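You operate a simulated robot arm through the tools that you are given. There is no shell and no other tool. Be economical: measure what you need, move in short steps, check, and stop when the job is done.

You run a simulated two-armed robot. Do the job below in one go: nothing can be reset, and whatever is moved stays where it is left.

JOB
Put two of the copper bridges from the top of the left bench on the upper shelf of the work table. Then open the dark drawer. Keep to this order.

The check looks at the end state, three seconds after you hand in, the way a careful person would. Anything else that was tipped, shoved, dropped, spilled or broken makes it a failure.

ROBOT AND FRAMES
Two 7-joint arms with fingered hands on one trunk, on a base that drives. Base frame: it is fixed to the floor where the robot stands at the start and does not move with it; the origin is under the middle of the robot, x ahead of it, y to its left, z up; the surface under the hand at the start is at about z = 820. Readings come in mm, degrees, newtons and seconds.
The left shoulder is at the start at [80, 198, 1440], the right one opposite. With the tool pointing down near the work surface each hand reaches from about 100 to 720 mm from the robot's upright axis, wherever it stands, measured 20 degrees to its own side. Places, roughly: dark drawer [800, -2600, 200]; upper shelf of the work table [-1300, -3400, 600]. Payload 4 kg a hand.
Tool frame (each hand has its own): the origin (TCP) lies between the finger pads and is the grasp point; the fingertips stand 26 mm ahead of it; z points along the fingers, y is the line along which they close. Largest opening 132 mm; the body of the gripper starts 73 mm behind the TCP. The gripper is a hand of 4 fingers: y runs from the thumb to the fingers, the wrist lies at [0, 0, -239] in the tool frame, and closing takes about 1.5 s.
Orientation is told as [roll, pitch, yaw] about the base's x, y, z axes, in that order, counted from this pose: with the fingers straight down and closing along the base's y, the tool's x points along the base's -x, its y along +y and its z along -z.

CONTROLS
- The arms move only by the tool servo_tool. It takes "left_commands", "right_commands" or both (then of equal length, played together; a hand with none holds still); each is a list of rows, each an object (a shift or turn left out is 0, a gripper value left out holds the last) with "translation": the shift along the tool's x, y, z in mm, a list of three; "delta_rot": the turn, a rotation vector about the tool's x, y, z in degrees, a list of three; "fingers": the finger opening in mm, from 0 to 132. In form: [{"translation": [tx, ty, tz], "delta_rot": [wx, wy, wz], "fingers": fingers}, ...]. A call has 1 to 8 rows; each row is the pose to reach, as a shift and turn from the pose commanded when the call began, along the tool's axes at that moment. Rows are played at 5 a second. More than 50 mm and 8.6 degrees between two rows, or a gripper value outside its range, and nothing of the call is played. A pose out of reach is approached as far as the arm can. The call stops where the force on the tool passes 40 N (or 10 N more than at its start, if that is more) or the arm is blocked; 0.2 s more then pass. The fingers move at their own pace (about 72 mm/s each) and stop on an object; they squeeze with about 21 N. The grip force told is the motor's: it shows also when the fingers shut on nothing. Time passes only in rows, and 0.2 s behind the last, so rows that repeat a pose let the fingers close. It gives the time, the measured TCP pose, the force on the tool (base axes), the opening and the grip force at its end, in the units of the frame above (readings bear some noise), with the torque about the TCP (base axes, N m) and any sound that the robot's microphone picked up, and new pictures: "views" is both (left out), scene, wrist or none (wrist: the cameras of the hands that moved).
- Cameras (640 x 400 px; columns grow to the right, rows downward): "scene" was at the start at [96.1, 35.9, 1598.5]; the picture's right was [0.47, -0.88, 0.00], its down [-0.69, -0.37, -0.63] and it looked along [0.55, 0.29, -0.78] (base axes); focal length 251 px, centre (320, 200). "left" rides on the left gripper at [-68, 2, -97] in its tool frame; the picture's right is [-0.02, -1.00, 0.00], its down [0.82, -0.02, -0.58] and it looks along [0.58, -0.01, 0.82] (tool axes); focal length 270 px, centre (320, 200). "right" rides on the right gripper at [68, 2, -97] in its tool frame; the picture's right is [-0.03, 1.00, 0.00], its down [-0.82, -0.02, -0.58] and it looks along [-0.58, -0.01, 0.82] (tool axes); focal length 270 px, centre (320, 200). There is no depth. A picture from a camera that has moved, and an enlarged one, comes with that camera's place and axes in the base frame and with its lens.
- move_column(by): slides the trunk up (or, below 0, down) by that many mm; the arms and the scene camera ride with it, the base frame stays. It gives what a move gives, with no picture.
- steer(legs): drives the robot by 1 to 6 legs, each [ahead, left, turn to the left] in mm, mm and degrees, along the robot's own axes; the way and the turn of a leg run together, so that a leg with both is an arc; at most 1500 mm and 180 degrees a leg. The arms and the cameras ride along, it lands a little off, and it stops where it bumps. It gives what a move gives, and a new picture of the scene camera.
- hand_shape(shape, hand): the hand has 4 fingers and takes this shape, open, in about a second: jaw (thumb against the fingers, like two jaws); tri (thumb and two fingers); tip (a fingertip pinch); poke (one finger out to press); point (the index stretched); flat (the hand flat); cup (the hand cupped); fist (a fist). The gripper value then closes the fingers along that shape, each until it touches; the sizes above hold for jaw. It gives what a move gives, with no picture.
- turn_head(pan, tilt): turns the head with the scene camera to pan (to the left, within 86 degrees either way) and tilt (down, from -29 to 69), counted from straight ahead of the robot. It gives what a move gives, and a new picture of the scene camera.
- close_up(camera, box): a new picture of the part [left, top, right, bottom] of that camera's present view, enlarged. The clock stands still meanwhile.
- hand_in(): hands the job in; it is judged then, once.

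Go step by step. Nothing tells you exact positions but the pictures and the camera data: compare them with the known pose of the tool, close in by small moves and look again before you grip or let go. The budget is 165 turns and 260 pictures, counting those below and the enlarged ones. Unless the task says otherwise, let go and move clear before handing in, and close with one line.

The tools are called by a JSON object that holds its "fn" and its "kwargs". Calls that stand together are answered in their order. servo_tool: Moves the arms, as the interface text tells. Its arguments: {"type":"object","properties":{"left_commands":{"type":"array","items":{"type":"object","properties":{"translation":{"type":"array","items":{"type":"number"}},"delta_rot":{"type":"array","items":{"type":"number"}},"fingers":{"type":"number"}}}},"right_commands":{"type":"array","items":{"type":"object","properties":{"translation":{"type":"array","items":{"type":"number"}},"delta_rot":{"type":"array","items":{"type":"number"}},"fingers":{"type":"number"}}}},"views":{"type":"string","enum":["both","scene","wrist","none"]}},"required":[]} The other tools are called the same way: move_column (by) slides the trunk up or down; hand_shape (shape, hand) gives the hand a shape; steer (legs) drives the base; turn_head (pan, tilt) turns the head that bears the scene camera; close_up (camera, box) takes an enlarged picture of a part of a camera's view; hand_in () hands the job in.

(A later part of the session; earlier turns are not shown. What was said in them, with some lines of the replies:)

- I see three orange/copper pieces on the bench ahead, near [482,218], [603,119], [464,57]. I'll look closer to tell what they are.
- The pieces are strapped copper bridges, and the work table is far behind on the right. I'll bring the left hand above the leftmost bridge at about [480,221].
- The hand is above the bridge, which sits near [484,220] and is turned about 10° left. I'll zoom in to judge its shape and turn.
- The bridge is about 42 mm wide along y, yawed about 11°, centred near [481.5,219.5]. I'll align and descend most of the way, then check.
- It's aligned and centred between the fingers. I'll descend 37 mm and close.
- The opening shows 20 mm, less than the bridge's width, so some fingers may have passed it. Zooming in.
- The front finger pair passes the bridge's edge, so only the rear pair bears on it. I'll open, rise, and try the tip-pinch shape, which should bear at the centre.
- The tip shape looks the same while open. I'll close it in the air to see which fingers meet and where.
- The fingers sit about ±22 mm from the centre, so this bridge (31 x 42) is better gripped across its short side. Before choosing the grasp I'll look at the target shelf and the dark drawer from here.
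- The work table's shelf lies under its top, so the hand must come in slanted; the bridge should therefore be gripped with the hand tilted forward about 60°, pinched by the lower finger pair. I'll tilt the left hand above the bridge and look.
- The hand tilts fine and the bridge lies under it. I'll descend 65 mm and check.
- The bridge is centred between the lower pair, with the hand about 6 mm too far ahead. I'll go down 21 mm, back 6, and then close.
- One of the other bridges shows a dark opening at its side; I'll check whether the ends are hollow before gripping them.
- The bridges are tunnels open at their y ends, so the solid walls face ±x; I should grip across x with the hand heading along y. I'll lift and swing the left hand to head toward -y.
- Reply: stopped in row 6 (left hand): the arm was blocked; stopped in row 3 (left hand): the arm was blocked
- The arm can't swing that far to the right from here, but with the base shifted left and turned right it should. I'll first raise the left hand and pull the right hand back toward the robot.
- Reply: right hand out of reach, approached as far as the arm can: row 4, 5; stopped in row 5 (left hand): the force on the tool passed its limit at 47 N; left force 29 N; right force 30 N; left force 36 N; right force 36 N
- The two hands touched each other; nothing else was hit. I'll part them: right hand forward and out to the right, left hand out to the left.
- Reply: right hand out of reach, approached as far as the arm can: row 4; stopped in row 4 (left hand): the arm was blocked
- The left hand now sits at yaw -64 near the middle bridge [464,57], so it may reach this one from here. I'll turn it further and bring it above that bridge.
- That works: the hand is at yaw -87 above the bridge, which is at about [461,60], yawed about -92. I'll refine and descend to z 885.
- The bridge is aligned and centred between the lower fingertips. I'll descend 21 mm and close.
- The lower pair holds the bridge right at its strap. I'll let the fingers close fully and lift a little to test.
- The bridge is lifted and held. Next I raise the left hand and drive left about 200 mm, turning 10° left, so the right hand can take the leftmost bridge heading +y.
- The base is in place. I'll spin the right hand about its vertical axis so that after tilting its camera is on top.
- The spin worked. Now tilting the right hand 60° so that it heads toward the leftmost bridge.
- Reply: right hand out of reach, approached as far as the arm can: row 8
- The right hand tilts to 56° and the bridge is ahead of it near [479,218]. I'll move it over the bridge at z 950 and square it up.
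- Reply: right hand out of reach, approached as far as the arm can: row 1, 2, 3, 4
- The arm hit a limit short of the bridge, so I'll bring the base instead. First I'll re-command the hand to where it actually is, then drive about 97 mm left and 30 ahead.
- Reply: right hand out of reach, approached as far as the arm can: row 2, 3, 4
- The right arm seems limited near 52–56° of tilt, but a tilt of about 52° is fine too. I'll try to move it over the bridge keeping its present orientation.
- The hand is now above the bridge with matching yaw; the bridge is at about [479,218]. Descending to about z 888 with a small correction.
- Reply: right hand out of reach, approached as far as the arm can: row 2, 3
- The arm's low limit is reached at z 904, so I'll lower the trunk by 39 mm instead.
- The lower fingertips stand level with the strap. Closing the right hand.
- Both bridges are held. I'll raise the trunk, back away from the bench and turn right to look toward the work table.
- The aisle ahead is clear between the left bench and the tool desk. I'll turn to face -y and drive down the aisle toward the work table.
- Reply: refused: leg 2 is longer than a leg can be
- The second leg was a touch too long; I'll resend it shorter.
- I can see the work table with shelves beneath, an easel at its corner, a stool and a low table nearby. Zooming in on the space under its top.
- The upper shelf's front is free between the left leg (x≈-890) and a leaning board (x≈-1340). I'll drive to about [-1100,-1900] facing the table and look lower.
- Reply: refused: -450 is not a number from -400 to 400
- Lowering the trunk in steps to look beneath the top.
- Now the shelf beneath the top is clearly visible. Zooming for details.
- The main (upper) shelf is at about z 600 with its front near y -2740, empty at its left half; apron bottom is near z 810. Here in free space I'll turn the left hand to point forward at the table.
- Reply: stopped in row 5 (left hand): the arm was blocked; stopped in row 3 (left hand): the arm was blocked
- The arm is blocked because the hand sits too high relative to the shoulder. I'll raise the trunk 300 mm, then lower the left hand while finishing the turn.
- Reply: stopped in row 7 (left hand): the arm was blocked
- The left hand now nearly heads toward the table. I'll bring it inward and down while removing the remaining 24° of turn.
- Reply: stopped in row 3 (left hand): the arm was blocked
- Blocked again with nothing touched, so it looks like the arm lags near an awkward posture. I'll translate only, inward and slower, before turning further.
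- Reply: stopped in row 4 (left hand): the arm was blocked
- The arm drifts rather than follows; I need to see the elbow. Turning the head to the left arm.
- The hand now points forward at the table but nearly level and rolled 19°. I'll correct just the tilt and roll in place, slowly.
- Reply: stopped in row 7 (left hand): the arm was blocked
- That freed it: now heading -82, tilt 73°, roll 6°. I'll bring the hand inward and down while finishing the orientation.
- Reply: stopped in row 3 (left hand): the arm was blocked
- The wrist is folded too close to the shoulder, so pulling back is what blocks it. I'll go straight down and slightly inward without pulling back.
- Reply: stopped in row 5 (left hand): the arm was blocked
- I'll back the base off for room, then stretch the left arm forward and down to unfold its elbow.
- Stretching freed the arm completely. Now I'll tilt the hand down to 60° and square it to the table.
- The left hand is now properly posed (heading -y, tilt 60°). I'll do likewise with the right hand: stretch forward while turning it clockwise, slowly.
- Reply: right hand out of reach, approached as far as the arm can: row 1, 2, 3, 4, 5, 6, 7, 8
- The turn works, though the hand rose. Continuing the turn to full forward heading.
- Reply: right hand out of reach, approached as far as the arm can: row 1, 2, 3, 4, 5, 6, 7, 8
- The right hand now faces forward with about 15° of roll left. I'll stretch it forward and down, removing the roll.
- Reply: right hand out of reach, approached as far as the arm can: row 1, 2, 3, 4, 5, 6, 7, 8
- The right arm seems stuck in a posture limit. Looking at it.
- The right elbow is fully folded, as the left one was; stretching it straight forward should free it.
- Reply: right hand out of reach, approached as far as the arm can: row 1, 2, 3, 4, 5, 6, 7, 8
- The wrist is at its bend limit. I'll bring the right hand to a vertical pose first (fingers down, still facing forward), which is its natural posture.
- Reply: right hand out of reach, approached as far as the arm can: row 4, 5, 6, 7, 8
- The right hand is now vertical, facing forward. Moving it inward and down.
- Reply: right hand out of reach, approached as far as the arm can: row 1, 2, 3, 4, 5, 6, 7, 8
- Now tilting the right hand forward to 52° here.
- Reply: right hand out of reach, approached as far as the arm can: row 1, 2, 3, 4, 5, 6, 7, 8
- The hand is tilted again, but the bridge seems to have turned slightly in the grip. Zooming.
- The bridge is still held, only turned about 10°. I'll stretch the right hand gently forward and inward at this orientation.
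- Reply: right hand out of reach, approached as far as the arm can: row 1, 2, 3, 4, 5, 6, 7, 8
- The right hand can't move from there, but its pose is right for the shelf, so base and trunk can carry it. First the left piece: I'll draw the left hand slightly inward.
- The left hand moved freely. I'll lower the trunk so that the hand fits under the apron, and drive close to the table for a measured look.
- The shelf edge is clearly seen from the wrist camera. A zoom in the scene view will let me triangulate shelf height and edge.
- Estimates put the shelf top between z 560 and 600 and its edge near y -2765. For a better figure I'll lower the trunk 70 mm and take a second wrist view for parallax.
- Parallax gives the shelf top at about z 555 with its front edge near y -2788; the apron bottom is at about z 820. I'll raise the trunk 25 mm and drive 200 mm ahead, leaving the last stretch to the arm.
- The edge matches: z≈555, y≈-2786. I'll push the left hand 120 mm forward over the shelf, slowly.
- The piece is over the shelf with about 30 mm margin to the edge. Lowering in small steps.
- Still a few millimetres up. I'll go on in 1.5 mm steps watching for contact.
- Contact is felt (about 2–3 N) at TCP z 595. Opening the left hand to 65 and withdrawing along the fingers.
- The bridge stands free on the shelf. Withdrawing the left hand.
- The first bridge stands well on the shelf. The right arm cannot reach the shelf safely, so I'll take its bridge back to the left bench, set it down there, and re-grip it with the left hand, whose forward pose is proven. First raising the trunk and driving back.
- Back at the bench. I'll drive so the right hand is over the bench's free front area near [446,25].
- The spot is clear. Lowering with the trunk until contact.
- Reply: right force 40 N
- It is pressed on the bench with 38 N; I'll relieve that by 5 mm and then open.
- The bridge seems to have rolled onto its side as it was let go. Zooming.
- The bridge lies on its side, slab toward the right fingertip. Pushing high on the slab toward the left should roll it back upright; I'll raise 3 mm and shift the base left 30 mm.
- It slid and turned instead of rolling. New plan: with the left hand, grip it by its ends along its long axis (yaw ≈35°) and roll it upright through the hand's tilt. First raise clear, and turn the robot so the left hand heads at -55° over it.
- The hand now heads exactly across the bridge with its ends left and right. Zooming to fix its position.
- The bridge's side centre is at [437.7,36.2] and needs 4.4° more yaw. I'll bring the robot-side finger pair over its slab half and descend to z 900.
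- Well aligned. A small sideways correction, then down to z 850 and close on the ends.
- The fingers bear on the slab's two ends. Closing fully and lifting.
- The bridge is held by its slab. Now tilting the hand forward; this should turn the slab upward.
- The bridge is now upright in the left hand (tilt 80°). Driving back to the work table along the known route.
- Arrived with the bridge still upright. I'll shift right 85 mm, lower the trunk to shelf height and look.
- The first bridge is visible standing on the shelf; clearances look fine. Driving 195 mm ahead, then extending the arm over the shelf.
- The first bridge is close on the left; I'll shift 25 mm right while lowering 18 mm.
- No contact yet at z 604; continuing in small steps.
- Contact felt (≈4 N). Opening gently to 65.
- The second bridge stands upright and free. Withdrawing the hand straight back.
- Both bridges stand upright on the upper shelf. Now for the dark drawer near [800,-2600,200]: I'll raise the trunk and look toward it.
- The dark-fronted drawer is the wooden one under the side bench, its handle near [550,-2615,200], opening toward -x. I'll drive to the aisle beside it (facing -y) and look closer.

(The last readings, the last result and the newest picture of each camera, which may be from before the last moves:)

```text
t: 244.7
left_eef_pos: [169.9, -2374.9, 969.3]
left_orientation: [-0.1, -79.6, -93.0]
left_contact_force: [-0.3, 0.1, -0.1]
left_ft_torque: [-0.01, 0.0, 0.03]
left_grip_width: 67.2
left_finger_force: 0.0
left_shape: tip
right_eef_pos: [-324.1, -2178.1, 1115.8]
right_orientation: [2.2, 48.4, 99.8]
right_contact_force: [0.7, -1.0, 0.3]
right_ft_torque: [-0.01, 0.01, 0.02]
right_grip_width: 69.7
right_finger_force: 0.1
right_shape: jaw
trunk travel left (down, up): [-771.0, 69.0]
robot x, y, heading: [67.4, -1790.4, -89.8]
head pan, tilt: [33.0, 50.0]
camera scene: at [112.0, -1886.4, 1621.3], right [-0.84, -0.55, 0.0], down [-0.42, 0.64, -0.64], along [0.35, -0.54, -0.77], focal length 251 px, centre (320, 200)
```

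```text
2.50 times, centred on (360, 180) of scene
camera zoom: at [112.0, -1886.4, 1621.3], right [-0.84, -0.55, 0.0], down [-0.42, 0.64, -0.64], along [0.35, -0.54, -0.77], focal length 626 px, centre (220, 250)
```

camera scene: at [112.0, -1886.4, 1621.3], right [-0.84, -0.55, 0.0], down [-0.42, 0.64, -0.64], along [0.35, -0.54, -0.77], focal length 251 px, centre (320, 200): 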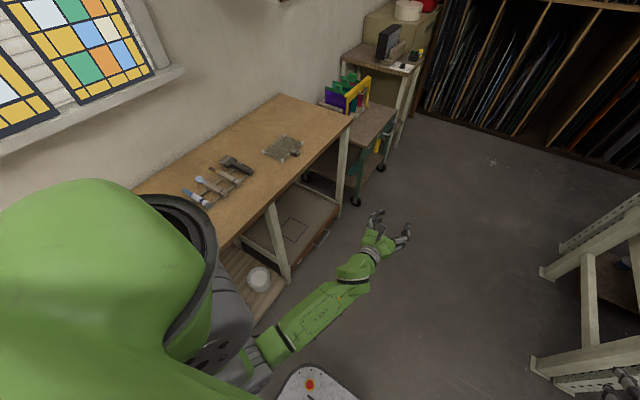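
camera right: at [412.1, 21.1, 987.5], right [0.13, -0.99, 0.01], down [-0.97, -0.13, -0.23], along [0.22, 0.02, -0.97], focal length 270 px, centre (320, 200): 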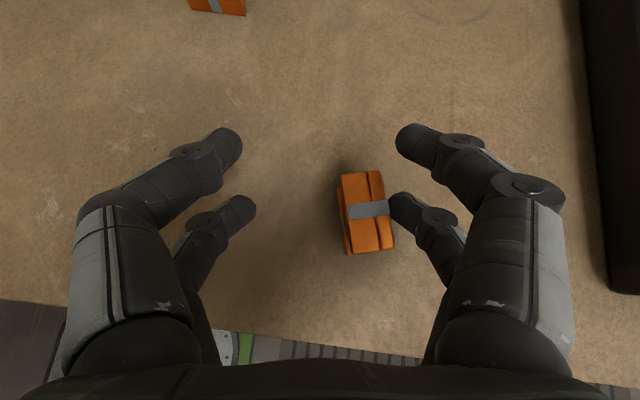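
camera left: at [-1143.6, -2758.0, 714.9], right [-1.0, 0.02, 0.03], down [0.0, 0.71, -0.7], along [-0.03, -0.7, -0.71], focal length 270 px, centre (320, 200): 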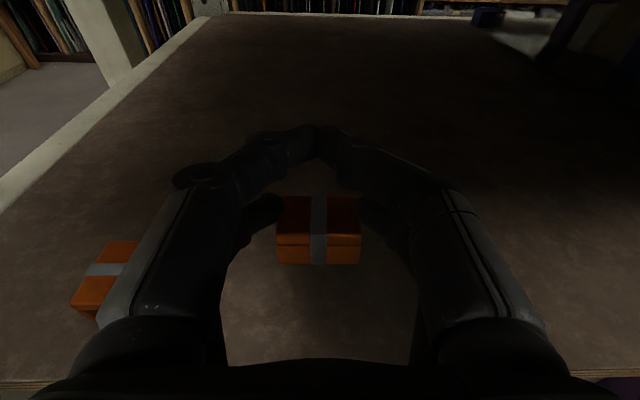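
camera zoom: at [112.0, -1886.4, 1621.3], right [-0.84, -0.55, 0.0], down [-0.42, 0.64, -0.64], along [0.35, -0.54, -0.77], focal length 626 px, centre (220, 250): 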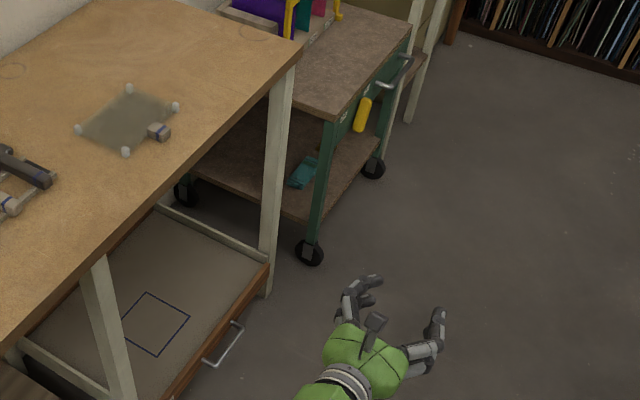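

The handle bar runs along y at about [577,-2628,182], standing off the drawer front. I'll roll the left hand 90° so its fingers close vertically on the bar from the front; testing the roll here in free space.

{"fn": "servo_tool", "kwargs": {"left_commands": [{"delta_rot": [0, 0, 6]}, {"delta_rot": [0, 0, 12]}, {"delta_rot": [0, 0, 18]}, {"delta_rot": [0, 0, 24]}, {"delta_rot": [0, 0, 30]}, {"delta_rot": [0, 0, 36]}, {"delta_rot": [0, 0, 42]}, {"delta_rot": [0, 0, 48]}], "views": "none"}}

{"fn": "servo_tool", "kwargs": {"left_commands": [{"delta_rot": [0, 0, 6]}, {"delta_rot": [0, 0, 12]}, {"delta_rot": [0, 0, 18]}, {"delta_rot": [0, 0, 24]}, {"delta_rot": [0, 0, 30]}, {"delta_rot": [0, 0, 36]}, {"delta_rot": [0, 0, 42]}], "views": "wrist"}}

```text
t: 246.5
left_eef_pos: [169.1, -2375.9, 969.7]
left_orientation: [76.2, -41.2, -173.9]
left_contact_force: [0.3, 0.3, -0.3]
left_ft_torque: [-0.02, -0.02, 0.01]
left_grip_width: 67.5
left_finger_force: 0.2
left_shape: tip
right_eef_pos: [-323.1, -2178.6, 1115.6]
right_orientation: [2.1, 48.3, 99.9]
right_contact_force: [-0.4, -0.2, -0.4]
right_ft_torque: [0.04, -0.01, -0.01]
right_grip_width: 69.5
right_finger_force: 0.0
right_shape: jaw
trunk travel left (down, up): [-771.0, 69.0]
robot x, y, heading: [72.4, -1788.1, -89.8]
head pan, tilt: [33.0, 50.0]
```

```text
t: 248.1
left_eef_pos: [169.1, -2375.7, 969.3]
left_orientation: [79.7, 0.1, 176.9]
left_contact_force: [0.5, 0.9, -0.9]
left_ft_torque: [0.01, 0.02, -0.02]
left_grip_width: 67.5
left_finger_force: 0.1
left_shape: tip
right_eef_pos: [-322.6, -2178.3, 1116.8]
right_orientation: [2.1, 48.3, 99.9]
right_contact_force: [0.6, -1.2, 0.5]
right_ft_torque: [0.03, -0.02, 0.03]
right_grip_width: 69.5
right_finger_force: 0.1
right_shape: jaw
trunk travel left (down, up): [-771.0, 69.0]
robot x, y, heading: [67.5, -1790.8, -89.6]
head pan, tilt: [33.0, 50.0]
camera left: at [105.4, -2277.5, 988.1], right [-0.01, 0.18, -0.98], down [0.85, 0.53, 0.08], along [0.53, -0.83, -0.16], focal length 270 px, centre (320, 200)
```

left: 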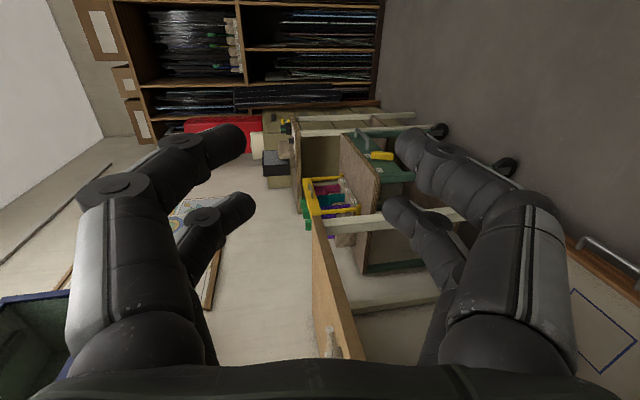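

The roll worked. Now driving to face the drawer: right 330, ahead 940, then turn left 90°.

{"fn": "steer", "kwargs": {"legs": [[0, -330, 0], [940, 0, 0], [0, 0, 90]]}}

{"fn": "turn_head", "kwargs": {"pan": 5, "tilt": 55}}

{"fn": "close_up", "kwargs": {"camera": "scene", "box": [200, 40, 440, 200]}}

```text
t: 258.6
left_eef_pos: [328.9, -2636.0, 970.1]
left_orientation: [79.7, 0.0, -93.5]
left_contact_force: [0.3, -0.2, -0.3]
left_ft_torque: [0.0, 0.0, 0.01]
left_grip_width: 67.3
left_finger_force: 0.1
left_shape: tip
right_eef_pos: [127.4, -3125.5, 1116.4]
right_orientation: [2.1, 48.3, -170.6]
right_contact_force: [-0.8, 0.2, -0.1]
right_ft_torque: [0.0, -0.01, 0.01]
right_grip_width: 69.8
right_finger_force: 0.0
right_shape: jaw
trunk travel left (down, up): [-771.0, 69.0]
robot x, y, heading: [-256.7, -2730.4, -0.2]
head pan, tilt: [33.0, 50.0]
camera scene: at [-162.9, -2687.5, 1621.3], right [0.54, -0.84, 0.0], down [-0.64, -0.41, -0.64], along [0.54, 0.35, -0.77], focal length 251 px, centre (320, 200)
```

scene: 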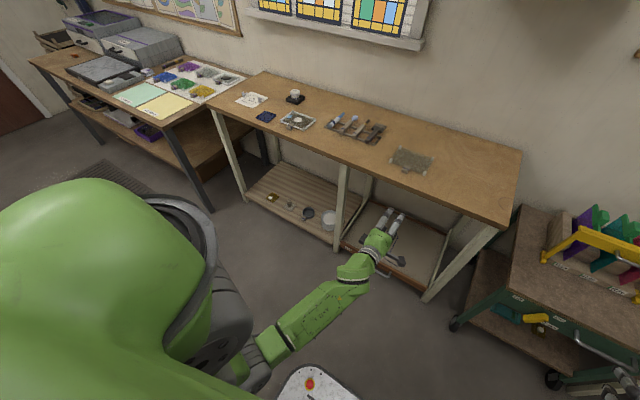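

```text
t: 259.5
left_eef_pos: [328.9, -2634.9, 969.3]
left_orientation: [79.6, 0.0, -93.5]
left_contact_force: [-0.4, -1.0, 0.3]
left_ft_torque: [0.0, 0.02, 0.03]
left_grip_width: 67.5
left_finger_force: 0.1
left_shape: tip
right_eef_pos: [127.9, -3125.6, 1116.8]
right_orientation: [2.1, 48.2, -170.6]
right_contact_force: [0.5, -0.6, -0.3]
right_ft_torque: [0.0, 0.01, -0.01]
right_grip_width: 69.6
right_finger_force: 0.1
right_shape: jaw
trunk travel left (down, up): [-771.0, 69.0]
robot x, y, heading: [-255.1, -2726.6, -0.3]
head pan, tilt: [5.0, 55.0]
camera scene: at [-155.8, -2722.8, 1614.8], right [0.08, -1.0, 0.0], down [-0.82, -0.07, -0.57], along [0.57, 0.05, -0.82], focal length 251 px, centre (320, 200)
```

scene: 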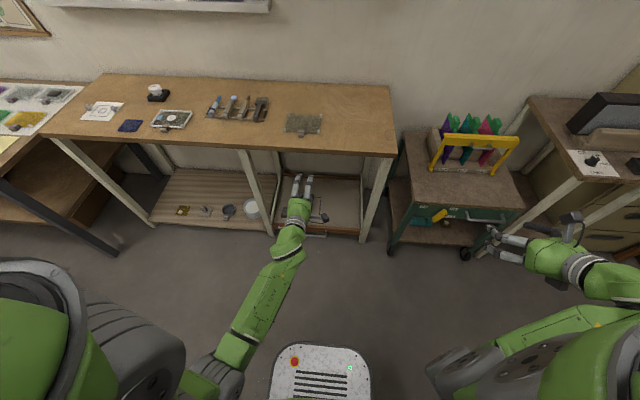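

```text
2.50 times, centred on (320, 120) of scene
camera zoom: at [-155.8, -2722.8, 1614.8], right [0.08, -1.0, 0.0], down [-0.82, -0.07, -0.57], along [0.57, 0.05, -0.82], focal length 626 px, centre (320, 400)
```

zoom: 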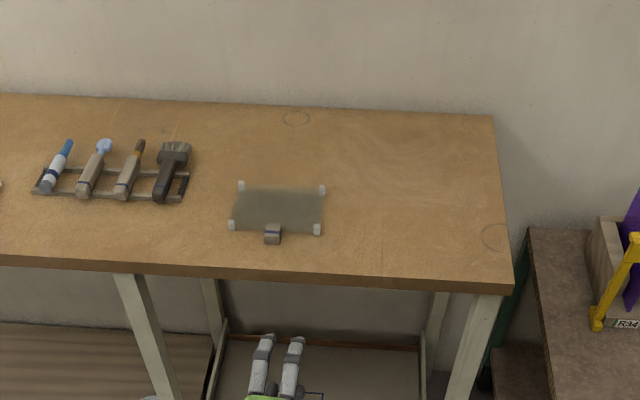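

I'm facing the drawer. Lowering the trunk in two stages to handle height.

{"fn": "move_column", "kwargs": {"by": -400}}

{"fn": "move_column", "kwargs": {"by": -360}}

{"fn": "servo_tool", "kwargs": {"left_commands": [{"translation": [0, 0, 0], "fingers": 70}], "views": "both"}}

```text
t: 263.3
left_eef_pos: [328.9, -2635.3, 568.9]
left_orientation: [79.7, 0.0, -93.5]
left_contact_force: [-1.0, -1.1, -1.1]
left_ft_torque: [0.01, 0.01, 0.01]
left_grip_width: 67.4
left_finger_force: 0.1
left_shape: tip
right_eef_pos: [127.5, -3124.9, 716.1]
right_orientation: [2.0, 48.2, -170.6]
right_contact_force: [0.0, 0.1, 0.1]
right_ft_torque: [-0.02, -0.04, 0.01]
right_grip_width: 69.9
right_finger_force: 0.1
right_shape: jaw
trunk travel left (down, up): [-371.0, 469.0]
robot x, y, heading: [-256.6, -2730.6, -0.3]
head pan, tilt: [5.0, 55.0]
```

```text
t: 267.0
left_eef_pos: [327.2, -2638.4, 305.8]
left_orientation: [86.2, -0.9, -93.6]
left_contact_force: [0.0, 0.9, -0.5]
left_ft_torque: [-0.05, 0.01, 0.0]
left_grip_width: 67.9
left_finger_force: 0.0
left_shape: tip
right_eef_pos: [125.8, -3128.6, 387.6]
right_orientation: [1.4, 49.0, -171.0]
right_contact_force: [0.5, 0.3, -0.5]
right_ft_torque: [-0.01, 0.0, -0.01]
right_grip_width: 69.4
right_finger_force: 0.0
right_shape: jaw
trunk travel left (down, up): [-38.0, 802.0]
robot x, y, heading: [-255.0, -2730.2, -0.4]
head pan, tilt: [5.0, 55.0]
stopped: the arm was blocked; the commanded pose is now the measured one
```

```text
t: 267.4
left_eef_pos: [327.1, -2638.5, 307.1]
left_orientation: [86.3, -0.8, -93.6]
left_contact_force: [-0.4, -0.1, -0.2]
left_ft_torque: [0.01, 0.02, 0.0]
left_grip_width: 69.1
left_finger_force: 0.0
left_shape: tip
right_eef_pos: [124.4, -3128.5, 389.7]
right_orientation: [1.5, 49.1, -171.0]
right_contact_force: [0.6, -0.4, 0.2]
right_ft_torque: [0.04, -0.01, 0.0]
right_grip_width: 69.8
right_finger_force: 0.1
right_shape: jaw
trunk travel left (down, up): [-38.0, 802.0]
robot x, y, heading: [-257.1, -2726.7, -0.2]
head pan, tilt: [5.0, 55.0]
camera scene: at [-165.7, -2731.1, 887.1], right [0.08, -1.0, -0.01], down [-0.81, -0.06, -0.58], along [0.58, 0.06, -0.81], focal length 251 px, centre (320, 200)
camera left: at [227.2, -2700.3, 316.0], right [-0.07, -0.04, -1.0], down [-0.52, 0.85, 0.0], along [0.85, 0.52, -0.08], focal length 270 px, centre (320, 200)
```

scene: 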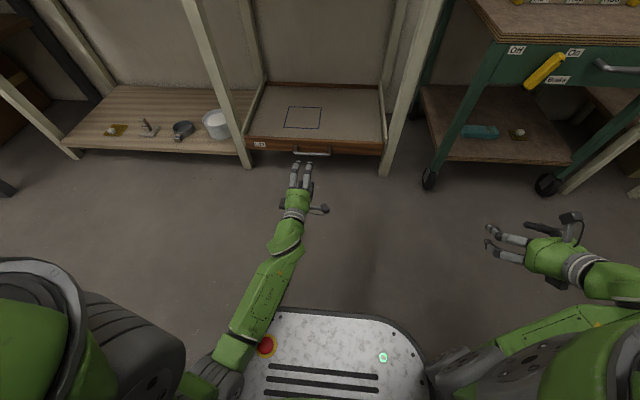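
left: 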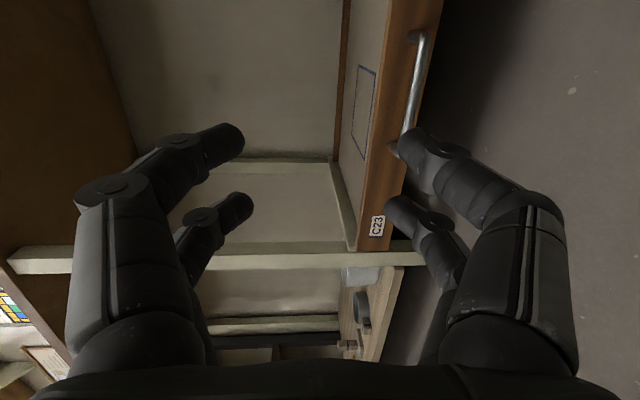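

The trunk was stopped because the left elbow met the robot's own base. I'll raise the trunk 100 mm and instead stretch the arm forward and down.

{"fn": "move_column", "kwargs": {"by": 100}}

{"fn": "servo_tool", "kwargs": {"left_commands": [{"translation": [0, -10, 20]}, {"translation": [0, -30, 45]}, {"translation": [0, -55, 70]}, {"translation": [0, -80, 95]}, {"translation": [0, -110, 110]}, {"translation": [0, -140, 110]}, {"translation": [0, -170, 110]}, {"translation": [0, -200, 110]}], "views": "both"}}

```text
t: 268.7
left_eef_pos: [331.9, -2635.0, 392.7]
left_orientation: [85.4, -1.5, -93.6]
left_contact_force: [0.4, -0.4, 0.8]
left_ft_torque: [0.01, -0.01, -0.01]
left_grip_width: 69.1
left_finger_force: 0.0
left_shape: tip
right_eef_pos: [128.4, -3125.3, 484.0]
right_orientation: [2.2, 48.3, -170.4]
right_contact_force: [0.2, 0.5, 0.1]
right_ft_torque: [0.04, 0.02, -0.01]
right_grip_width: 69.7
right_finger_force: 0.0
right_shape: jaw
trunk travel left (down, up): [-138.0, 702.0]
robot x, y, heading: [-254.2, -2731.1, -0.3]
head pan, tilt: [5.0, 55.0]
```

```text
t: 270.5
left_eef_pos: [418.5, -2649.5, 197.9]
left_orientation: [85.3, -1.5, -93.6]
left_contact_force: [-0.7, 0.0, -0.7]
left_ft_torque: [0.0, 0.02, 0.03]
left_grip_width: 69.4
left_finger_force: 0.1
left_shape: tip
left hand out of reach, approached as far as the arm can: row 8
right_eef_pos: [126.6, -3125.7, 483.9]
right_orientation: [2.4, 48.2, -170.4]
right_contact_force: [-0.4, -0.6, 0.3]
right_ft_torque: [0.0, 0.0, -0.04]
right_grip_width: 69.5
right_finger_force: 0.2
right_shape: jaw
trunk travel left (down, up): [-138.0, 702.0]
robot x, y, heading: [-258.1, -2730.5, -0.6]
head pan, tilt: [5.0, 55.0]
camera scene: at [-155.8, -2722.9, 982.0], right [0.08, -1.0, 0.0], down [-0.82, -0.07, -0.57], along [0.57, 0.05, -0.82], focal length 251 px, centre (320, 200)
camera left: at [318.7, -2710.9, 208.4], right [-0.08, -0.05, -1.0], down [-0.52, 0.85, 0.0], along [0.85, 0.52, -0.09], focal length 270 px, centre (320, 200)
```

scene: 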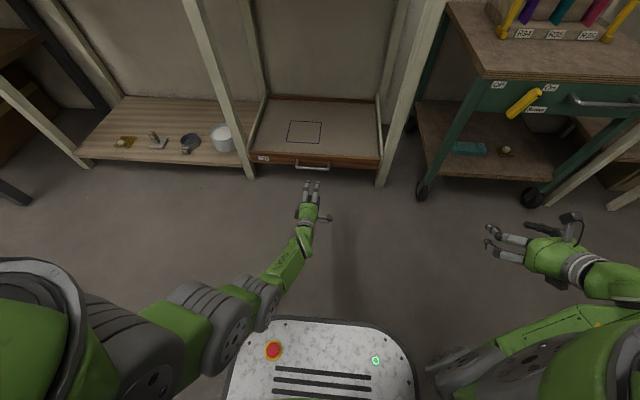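
left: 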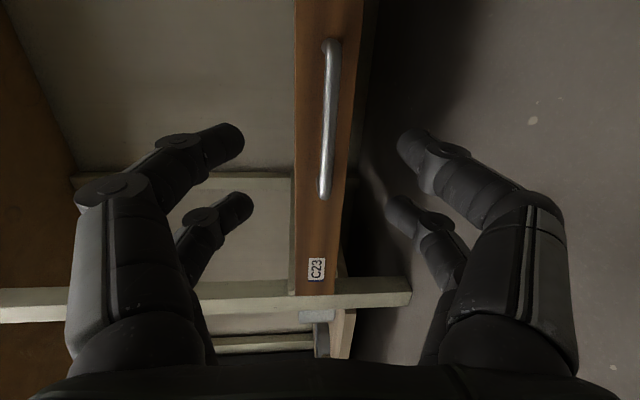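

The arm reached down well; the handle spans y -2706 to -2560 at z≈177. I'll lower 20 mm and drive 115 mm ahead, then check.

{"fn": "move_column", "kwargs": {"by": -20}}

{"fn": "steer", "kwargs": {"legs": [[110, 18, 0]]}}

{"fn": "servo_tool", "kwargs": {"left_commands": [{"translation": [0, 0, 0], "fingers": 70}], "views": "wrist"}}

```text
t: 271.2
left_eef_pos: [418.8, -2648.8, 177.8]
left_orientation: [85.4, -1.5, -93.7]
left_contact_force: [-0.8, -0.4, 0.3]
left_ft_torque: [0.01, -0.04, 0.04]
left_grip_width: 69.5
left_finger_force: 0.0
left_shape: tip
right_eef_pos: [127.0, -3126.5, 464.4]
right_orientation: [2.4, 48.2, -170.4]
right_contact_force: [-0.8, 0.4, 0.3]
right_ft_torque: [0.01, 0.04, 0.01]
right_grip_width: 69.6
right_finger_force: 0.0
right_shape: jaw
trunk travel left (down, up): [-118.0, 722.0]
robot x, y, heading: [-258.1, -2729.1, -0.3]
head pan, tilt: [5.0, 55.0]
```

```text
t: 272.4
left_eef_pos: [528.7, -2630.2, 176.5]
left_orientation: [85.3, -1.4, -93.6]
left_contact_force: [0.3, 0.1, -0.3]
left_ft_torque: [-0.03, 0.0, -0.02]
left_grip_width: 69.6
left_finger_force: 0.1
left_shape: tip
right_eef_pos: [239.0, -3107.4, 464.4]
right_orientation: [2.3, 48.4, -170.4]
right_contact_force: [-0.6, -0.4, 0.1]
right_ft_torque: [0.0, 0.0, 0.0]
right_grip_width: 69.6
right_finger_force: 0.1
right_shape: jaw
trunk travel left (down, up): [-118.0, 722.0]
robot x, y, heading: [-146.3, -2709.4, -0.2]
head pan, tilt: [5.0, 55.0]
camera scene: at [-45.1, -2705.3, 961.9], right [0.08, -1.0, 0.0], down [-0.82, -0.07, -0.57], along [0.57, 0.05, -0.82], focal length 251 px, centre (320, 200)
```

scene: 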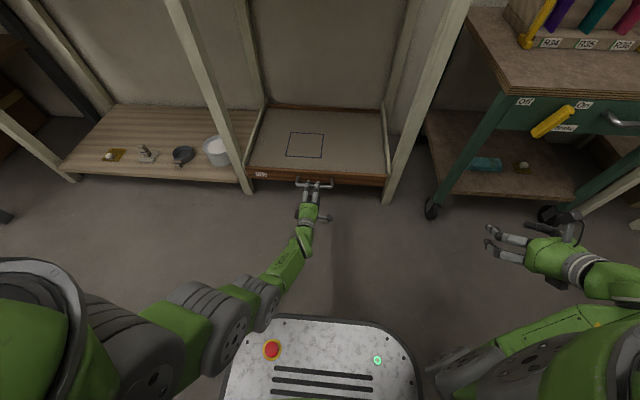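

```text
t: 272.8
left_eef_pos: [529.9, -2630.8, 176.9]
left_orientation: [85.4, -1.5, -93.6]
left_contact_force: [-0.6, 0.3, -0.5]
left_ft_torque: [0.03, 0.03, 0.0]
left_grip_width: 69.2
left_finger_force: 0.0
left_shape: tip
right_eef_pos: [239.2, -3107.4, 464.1]
right_orientation: [2.3, 48.3, -170.4]
right_contact_force: [-0.3, 0.4, 0.0]
right_ft_torque: [0.0, 0.01, 0.0]
right_grip_width: 69.7
right_finger_force: 0.0
right_shape: jaw
trunk travel left (down, up): [-118.0, 722.0]
robot x, y, heading: [-146.9, -2708.8, -0.1]
head pan, tilt: [5.0, 55.0]
camera left: at [428.8, -2692.8, 188.3], right [-0.08, -0.05, -1.0], down [-0.53, 0.85, 0.0], along [0.85, 0.52, -0.1], focal length 270 px, centre (320, 200)
```

left: 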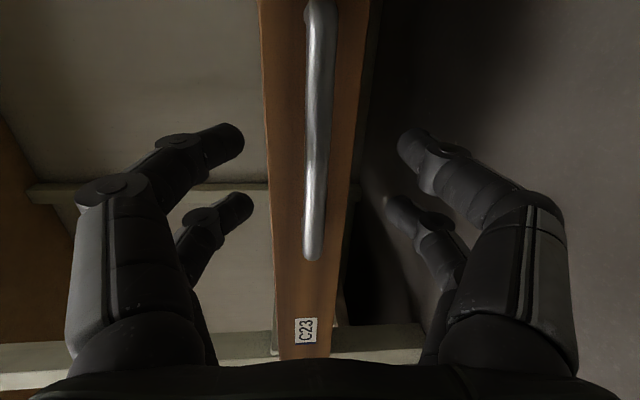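

The bar is well centred between the fingertips, about 35 mm ahead of the TCP. I'll advance 24 mm, 4 mm lower, and look before closing.

{"fn": "move_column", "kwargs": {"by": -4}}

{"fn": "servo_tool", "kwargs": {"left_commands": [{"translation": [0, 0, 8]}, {"translation": [0, 0, 16]}, {"translation": [0, 0, 24]}, {"translation": [0, 0, 24]}], "views": "wrist"}}

```text
t: 273.3
left_eef_pos: [528.6, -2629.5, 173.9]
left_orientation: [85.3, -1.6, -93.6]
left_contact_force: [-0.8, 0.1, 0.2]
left_ft_torque: [0.03, -0.01, 0.01]
left_grip_width: 69.3
left_finger_force: 0.2
left_shape: tip
right_eef_pos: [238.8, -3107.8, 459.8]
right_orientation: [2.3, 48.3, -170.4]
right_contact_force: [0.0, 0.2, 0.1]
right_ft_torque: [-0.01, 0.0, 0.03]
right_grip_width: 69.6
right_finger_force: 0.0
right_shape: jaw
trunk travel left (down, up): [-114.0, 726.0]
robot x, y, heading: [-142.0, -2708.2, 0.0]
head pan, tilt: [5.0, 55.0]
```

```text
t: 274.3
left_eef_pos: [541.1, -2630.5, 179.9]
left_orientation: [85.4, -1.5, -93.6]
left_contact_force: [0.5, 0.2, -0.7]
left_ft_torque: [-0.02, 0.02, 0.01]
left_grip_width: 69.4
left_finger_force: 0.0
left_shape: tip
left hand out of reach, approached as far as the arm can: row 1, 2, 3, 4
right_eef_pos: [238.2, -3107.8, 460.7]
right_orientation: [2.2, 48.3, -170.4]
right_contact_force: [-0.6, 0.0, 1.6]
right_ft_torque: [0.0, -0.01, 0.02]
right_grip_width: 70.0
right_finger_force: 0.0
right_shape: jaw
trunk travel left (down, up): [-114.0, 726.0]
robot x, y, heading: [-146.0, -2711.5, -0.3]
head pan, tilt: [5.0, 55.0]
camera left: at [440.6, -2693.3, 190.5], right [-0.08, -0.05, -1.0], down [-0.53, 0.85, 0.0], along [0.85, 0.52, -0.1], focal length 270 px, centre (320, 200)
```

left: 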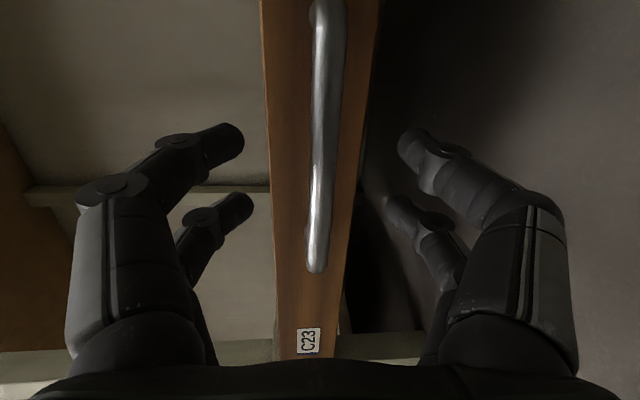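

The arm is at full stretch, so I'll let the base do the last 14 mm and lower 6 mm.

{"fn": "move_column", "kwargs": {"by": -6}}

{"fn": "steer", "kwargs": {"legs": [[15, 0, 0]]}}

{"fn": "servo_tool", "kwargs": {"left_commands": [{"fingers": 40}, {"fingers": 25}, {"fingers": 25}, {"fingers": 10}, {"fingers": 10}, {"fingers": 0}, {"fingers": 0}, {"fingers": 0}], "views": "wrist"}}

```text
t: 274.9
left_eef_pos: [540.3, -2630.4, 172.4]
left_orientation: [85.4, -1.5, -93.5]
left_contact_force: [-0.6, 0.3, 0.4]
left_ft_torque: [-0.04, 0.02, 0.0]
left_grip_width: 69.3
left_finger_force: 0.0
left_shape: tip
right_eef_pos: [238.2, -3107.5, 453.9]
right_orientation: [2.4, 48.4, -170.3]
right_contact_force: [-0.2, -0.1, 0.4]
right_ft_torque: [0.02, -0.01, -0.04]
right_grip_width: 69.8
right_finger_force: 0.1
right_shape: jaw
trunk travel left (down, up): [-108.0, 732.0]
robot x, y, heading: [-149.1, -2710.9, -0.2]
head pan, tilt: [5.0, 55.0]
```

```text
t: 275.7
left_eef_pos: [555.4, -2630.7, 172.1]
left_orientation: [85.3, -1.5, -93.6]
left_contact_force: [0.1, 0.3, 0.2]
left_ft_torque: [-0.02, -0.03, 0.01]
left_grip_width: 69.4
left_finger_force: 0.1
left_shape: tip
right_eef_pos: [253.2, -3107.9, 453.4]
right_orientation: [2.3, 48.2, -170.4]
right_contact_force: [-0.2, -1.0, 0.1]
right_ft_torque: [-0.02, 0.0, 0.01]
right_grip_width: 69.7
right_finger_force: 0.1
right_shape: jaw
trunk travel left (down, up): [-108.0, 732.0]
robot x, y, heading: [-131.2, -2708.8, -0.0]
head pan, tilt: [5.0, 55.0]
camera scene: at [-30.3, -2705.4, 951.9], right [0.08, -1.0, 0.0], down [-0.82, -0.07, -0.57], along [0.57, 0.05, -0.82], focal length 251 px, centre (320, 200)
```

scene: 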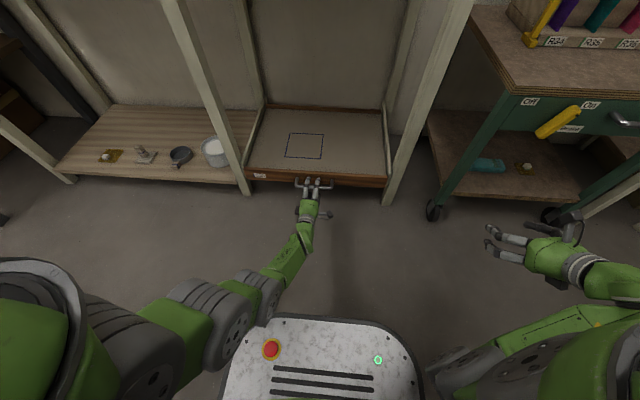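

```text
t: 277.5
left_eef_pos: [556.1, -2631.8, 172.5]
left_orientation: [85.3, -1.5, -93.6]
left_contact_force: [0.5, 0.4, -0.1]
left_ft_torque: [0.0, -0.03, -0.03]
left_grip_width: 0.1
left_finger_force: 21.3
left_shape: tip
right_eef_pos: [253.9, -3107.7, 454.5]
right_orientation: [2.3, 48.3, -170.3]
right_contact_force: [-0.3, -0.1, -0.9]
right_ft_torque: [-0.01, -0.01, 0.05]
right_grip_width: 69.5
right_finger_force: 0.1
right_shape: jaw
trunk travel left (down, up): [-108.0, 732.0]
robot x, y, heading: [-134.3, -2712.4, 0.2]
head pan, tilt: [5.0, 55.0]
camera left: at [455.0, -2693.4, 183.9], right [-0.08, -0.05, -1.0], down [-0.53, 0.85, 0.01], along [0.85, 0.52, -0.1], focal length 270 px, centre (320, 200)
```

left: 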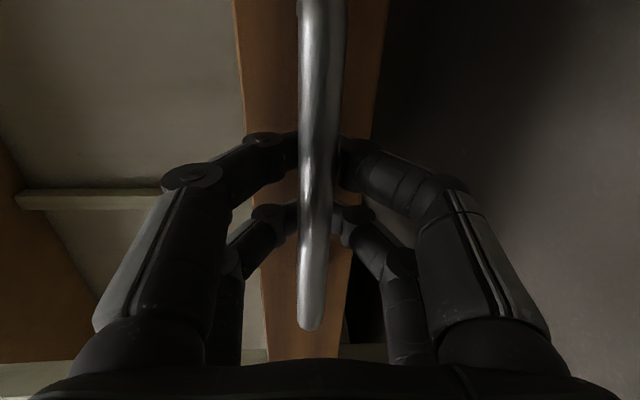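

The fingers closed together behind the bar, hooking it. Pulling gently: drive back 60 mm and check.

{"fn": "steer", "kwargs": {"legs": [[-70, 0, 0]]}}

```text
t: 278.5
left_eef_pos: [486.2, -2631.6, 173.4]
left_orientation: [85.4, -1.5, -93.7]
left_contact_force: [-0.3, 0.5, 0.1]
left_ft_torque: [-0.01, 0.01, 0.0]
left_grip_width: 0.0
left_finger_force: 20.7
left_shape: tip
right_eef_pos: [183.9, -3106.5, 452.7]
right_orientation: [2.3, 48.4, -170.4]
right_contact_force: [-0.7, 0.4, 0.5]
right_ft_torque: [-0.02, -0.01, -0.01]
right_grip_width: 69.6
right_finger_force: 0.1
right_shape: jaw
trunk travel left (down, up): [-108.0, 732.0]
robot x, y, heading: [-203.4, -2708.6, -0.1]
head pan, tilt: [5.0, 55.0]
camera scene: at [-100.2, -2705.2, 952.0], right [0.08, -1.0, 0.0], down [-0.82, -0.07, -0.57], along [0.57, 0.05, -0.82], focal length 251 px, centre (320, 200)
```

scene: 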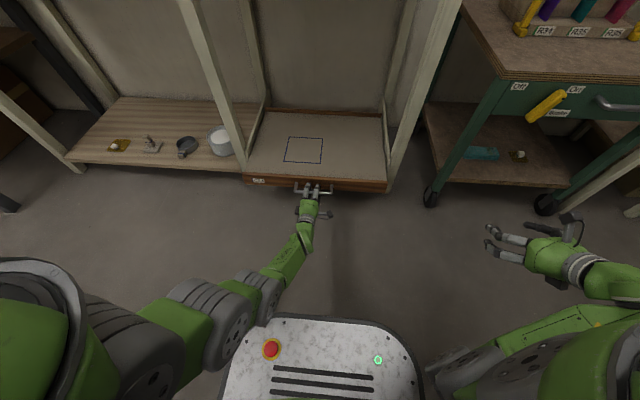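

The drawer front came along. Pulling on by 220 mm.

{"fn": "steer", "kwargs": {"legs": [[-220, 0, 0]]}}

```text
t: 280.2
left_eef_pos: [267.2, -2630.2, 174.6]
left_orientation: [85.5, -1.5, -93.5]
left_contact_force: [0.2, 0.7, 0.1]
left_ft_torque: [0.01, 0.01, 0.03]
left_grip_width: 0.1
left_finger_force: 21.1
left_shape: tip
right_eef_pos: [-35.8, -3107.0, 453.8]
right_orientation: [2.3, 48.3, -170.5]
right_contact_force: [0.6, -0.2, -0.5]
right_ft_torque: [0.04, -0.01, 0.02]
right_grip_width: 69.4
right_finger_force: 0.1
right_shape: jaw
trunk travel left (down, up): [-108.0, 732.0]
robot x, y, heading: [-419.7, -2706.7, -0.1]
head pan, tilt: [5.0, 55.0]
camera scene: at [-320.5, -2704.2, 952.0], right [0.08, -1.0, 0.0], down [-0.82, -0.07, -0.57], along [0.57, 0.05, -0.82], focal length 251 px, centre (320, 200)
```

scene: 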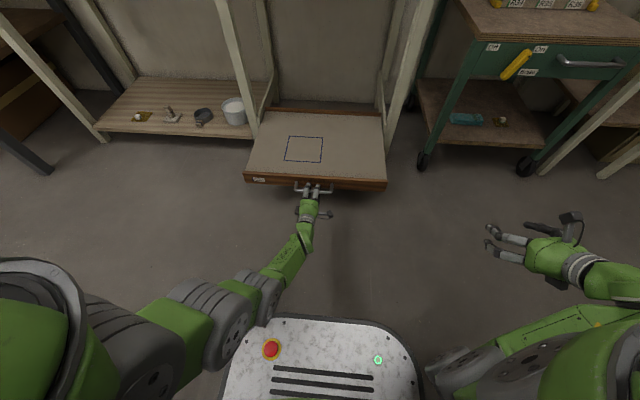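

The drawer is open by about 290 mm and still well seated. Releasing the bar and backing away.

{"fn": "servo_tool", "kwargs": {"left_commands": [{"fingers": 30}, {"fingers": 60}, {"fingers": 72}, {"fingers": 72}, {"fingers": 72}, {"fingers": 72}], "views": "wrist"}}

```text
t: 281.6
left_eef_pos: [266.6, -2631.8, 174.5]
left_orientation: [85.3, -1.5, -93.6]
left_contact_force: [-0.5, 0.3, -0.7]
left_ft_torque: [0.02, 0.0, -0.02]
left_grip_width: 71.3
left_finger_force: 0.0
left_shape: tip
right_eef_pos: [-36.7, -3107.2, 454.7]
right_orientation: [2.3, 48.3, -170.5]
right_contact_force: [-0.4, -0.2, 0.2]
right_ft_torque: [-0.01, 0.02, -0.04]
right_grip_width: 69.8
right_finger_force: 0.1
right_shape: jaw
trunk travel left (down, up): [-108.0, 732.0]
robot x, y, heading: [-418.1, -2709.9, -0.3]
head pan, tilt: [5.0, 55.0]
camera left: at [166.5, -2692.9, 185.0], right [-0.08, -0.05, -1.0], down [-0.52, 0.85, 0.0], along [0.85, 0.52, -0.09], focal length 270 px, centre (320, 200)
```

left: 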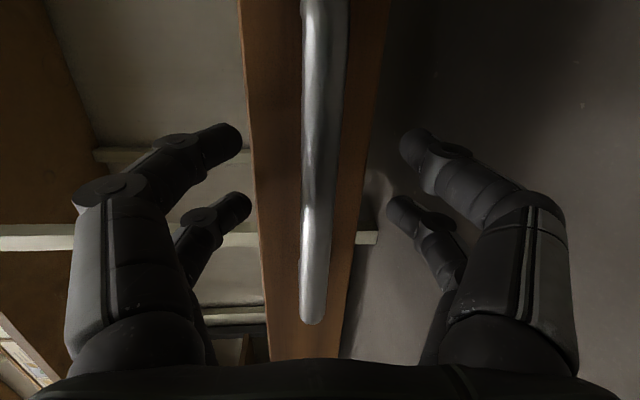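

The bar is free. The easel stands close behind the robot, so I'll withdraw with the arm only.

{"fn": "servo_tool", "kwargs": {"left_commands": [{"translation": [0, 0, -15]}, {"translation": [0, 0, -30]}, {"translation": [0, 0, -45]}, {"translation": [0, 0, -60]}, {"translation": [0, 20, -75]}, {"translation": [0, 40, -90]}, {"translation": [0, 40, -90]}], "views": "both"}}

```text
t: 283.2
left_eef_pos: [188.9, -2627.5, 236.6]
left_orientation: [86.9, -1.8, -93.7]
left_contact_force: [1.1, -0.6, 0.3]
left_ft_torque: [0.0, 0.01, 0.0]
left_grip_width: 71.6
left_finger_force: 0.1
left_shape: tip
right_eef_pos: [-36.4, -3107.9, 455.0]
right_orientation: [2.3, 48.4, -170.6]
right_contact_force: [-0.9, -0.1, 0.4]
right_ft_torque: [0.0, 0.01, 0.0]
right_grip_width: 69.5
right_finger_force: 0.2
right_shape: jaw
trunk travel left (down, up): [-108.0, 732.0]
robot x, y, heading: [-423.8, -2711.6, -0.4]
head pan, tilt: [5.0, 55.0]
camera scene: at [-321.3, -2705.5, 952.3], right [0.08, -1.0, 0.0], down [-0.82, -0.07, -0.57], along [0.57, 0.05, -0.82], focal length 251 px, centre (320, 200)
camera left: at [87.9, -2689.6, 244.9], right [-0.06, -0.05, -1.0], down [-0.52, 0.85, -0.02], along [0.85, 0.52, -0.08], focal length 270 px, centre (320, 200)
```

scene: 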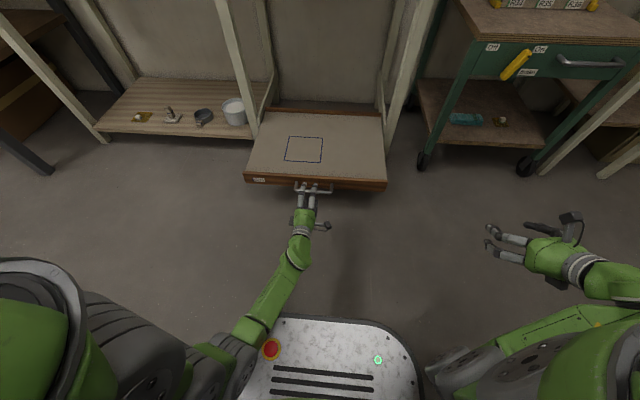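
left: 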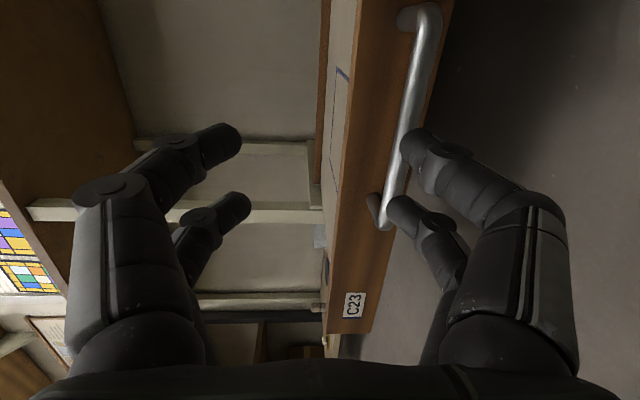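

The left hand is clear of the handle, the drawer stands open, and both bridges are on the upper shelf. Handing in.

{"fn": "hand_in", "kwargs": {}}

```text
The job is handed in.
```

Two copper bridges are standing upright on the work table's upper shelf, and after that I opened the dark drawer under the side bench by about 290 mm. Both hands are clear, and the job is handed in.
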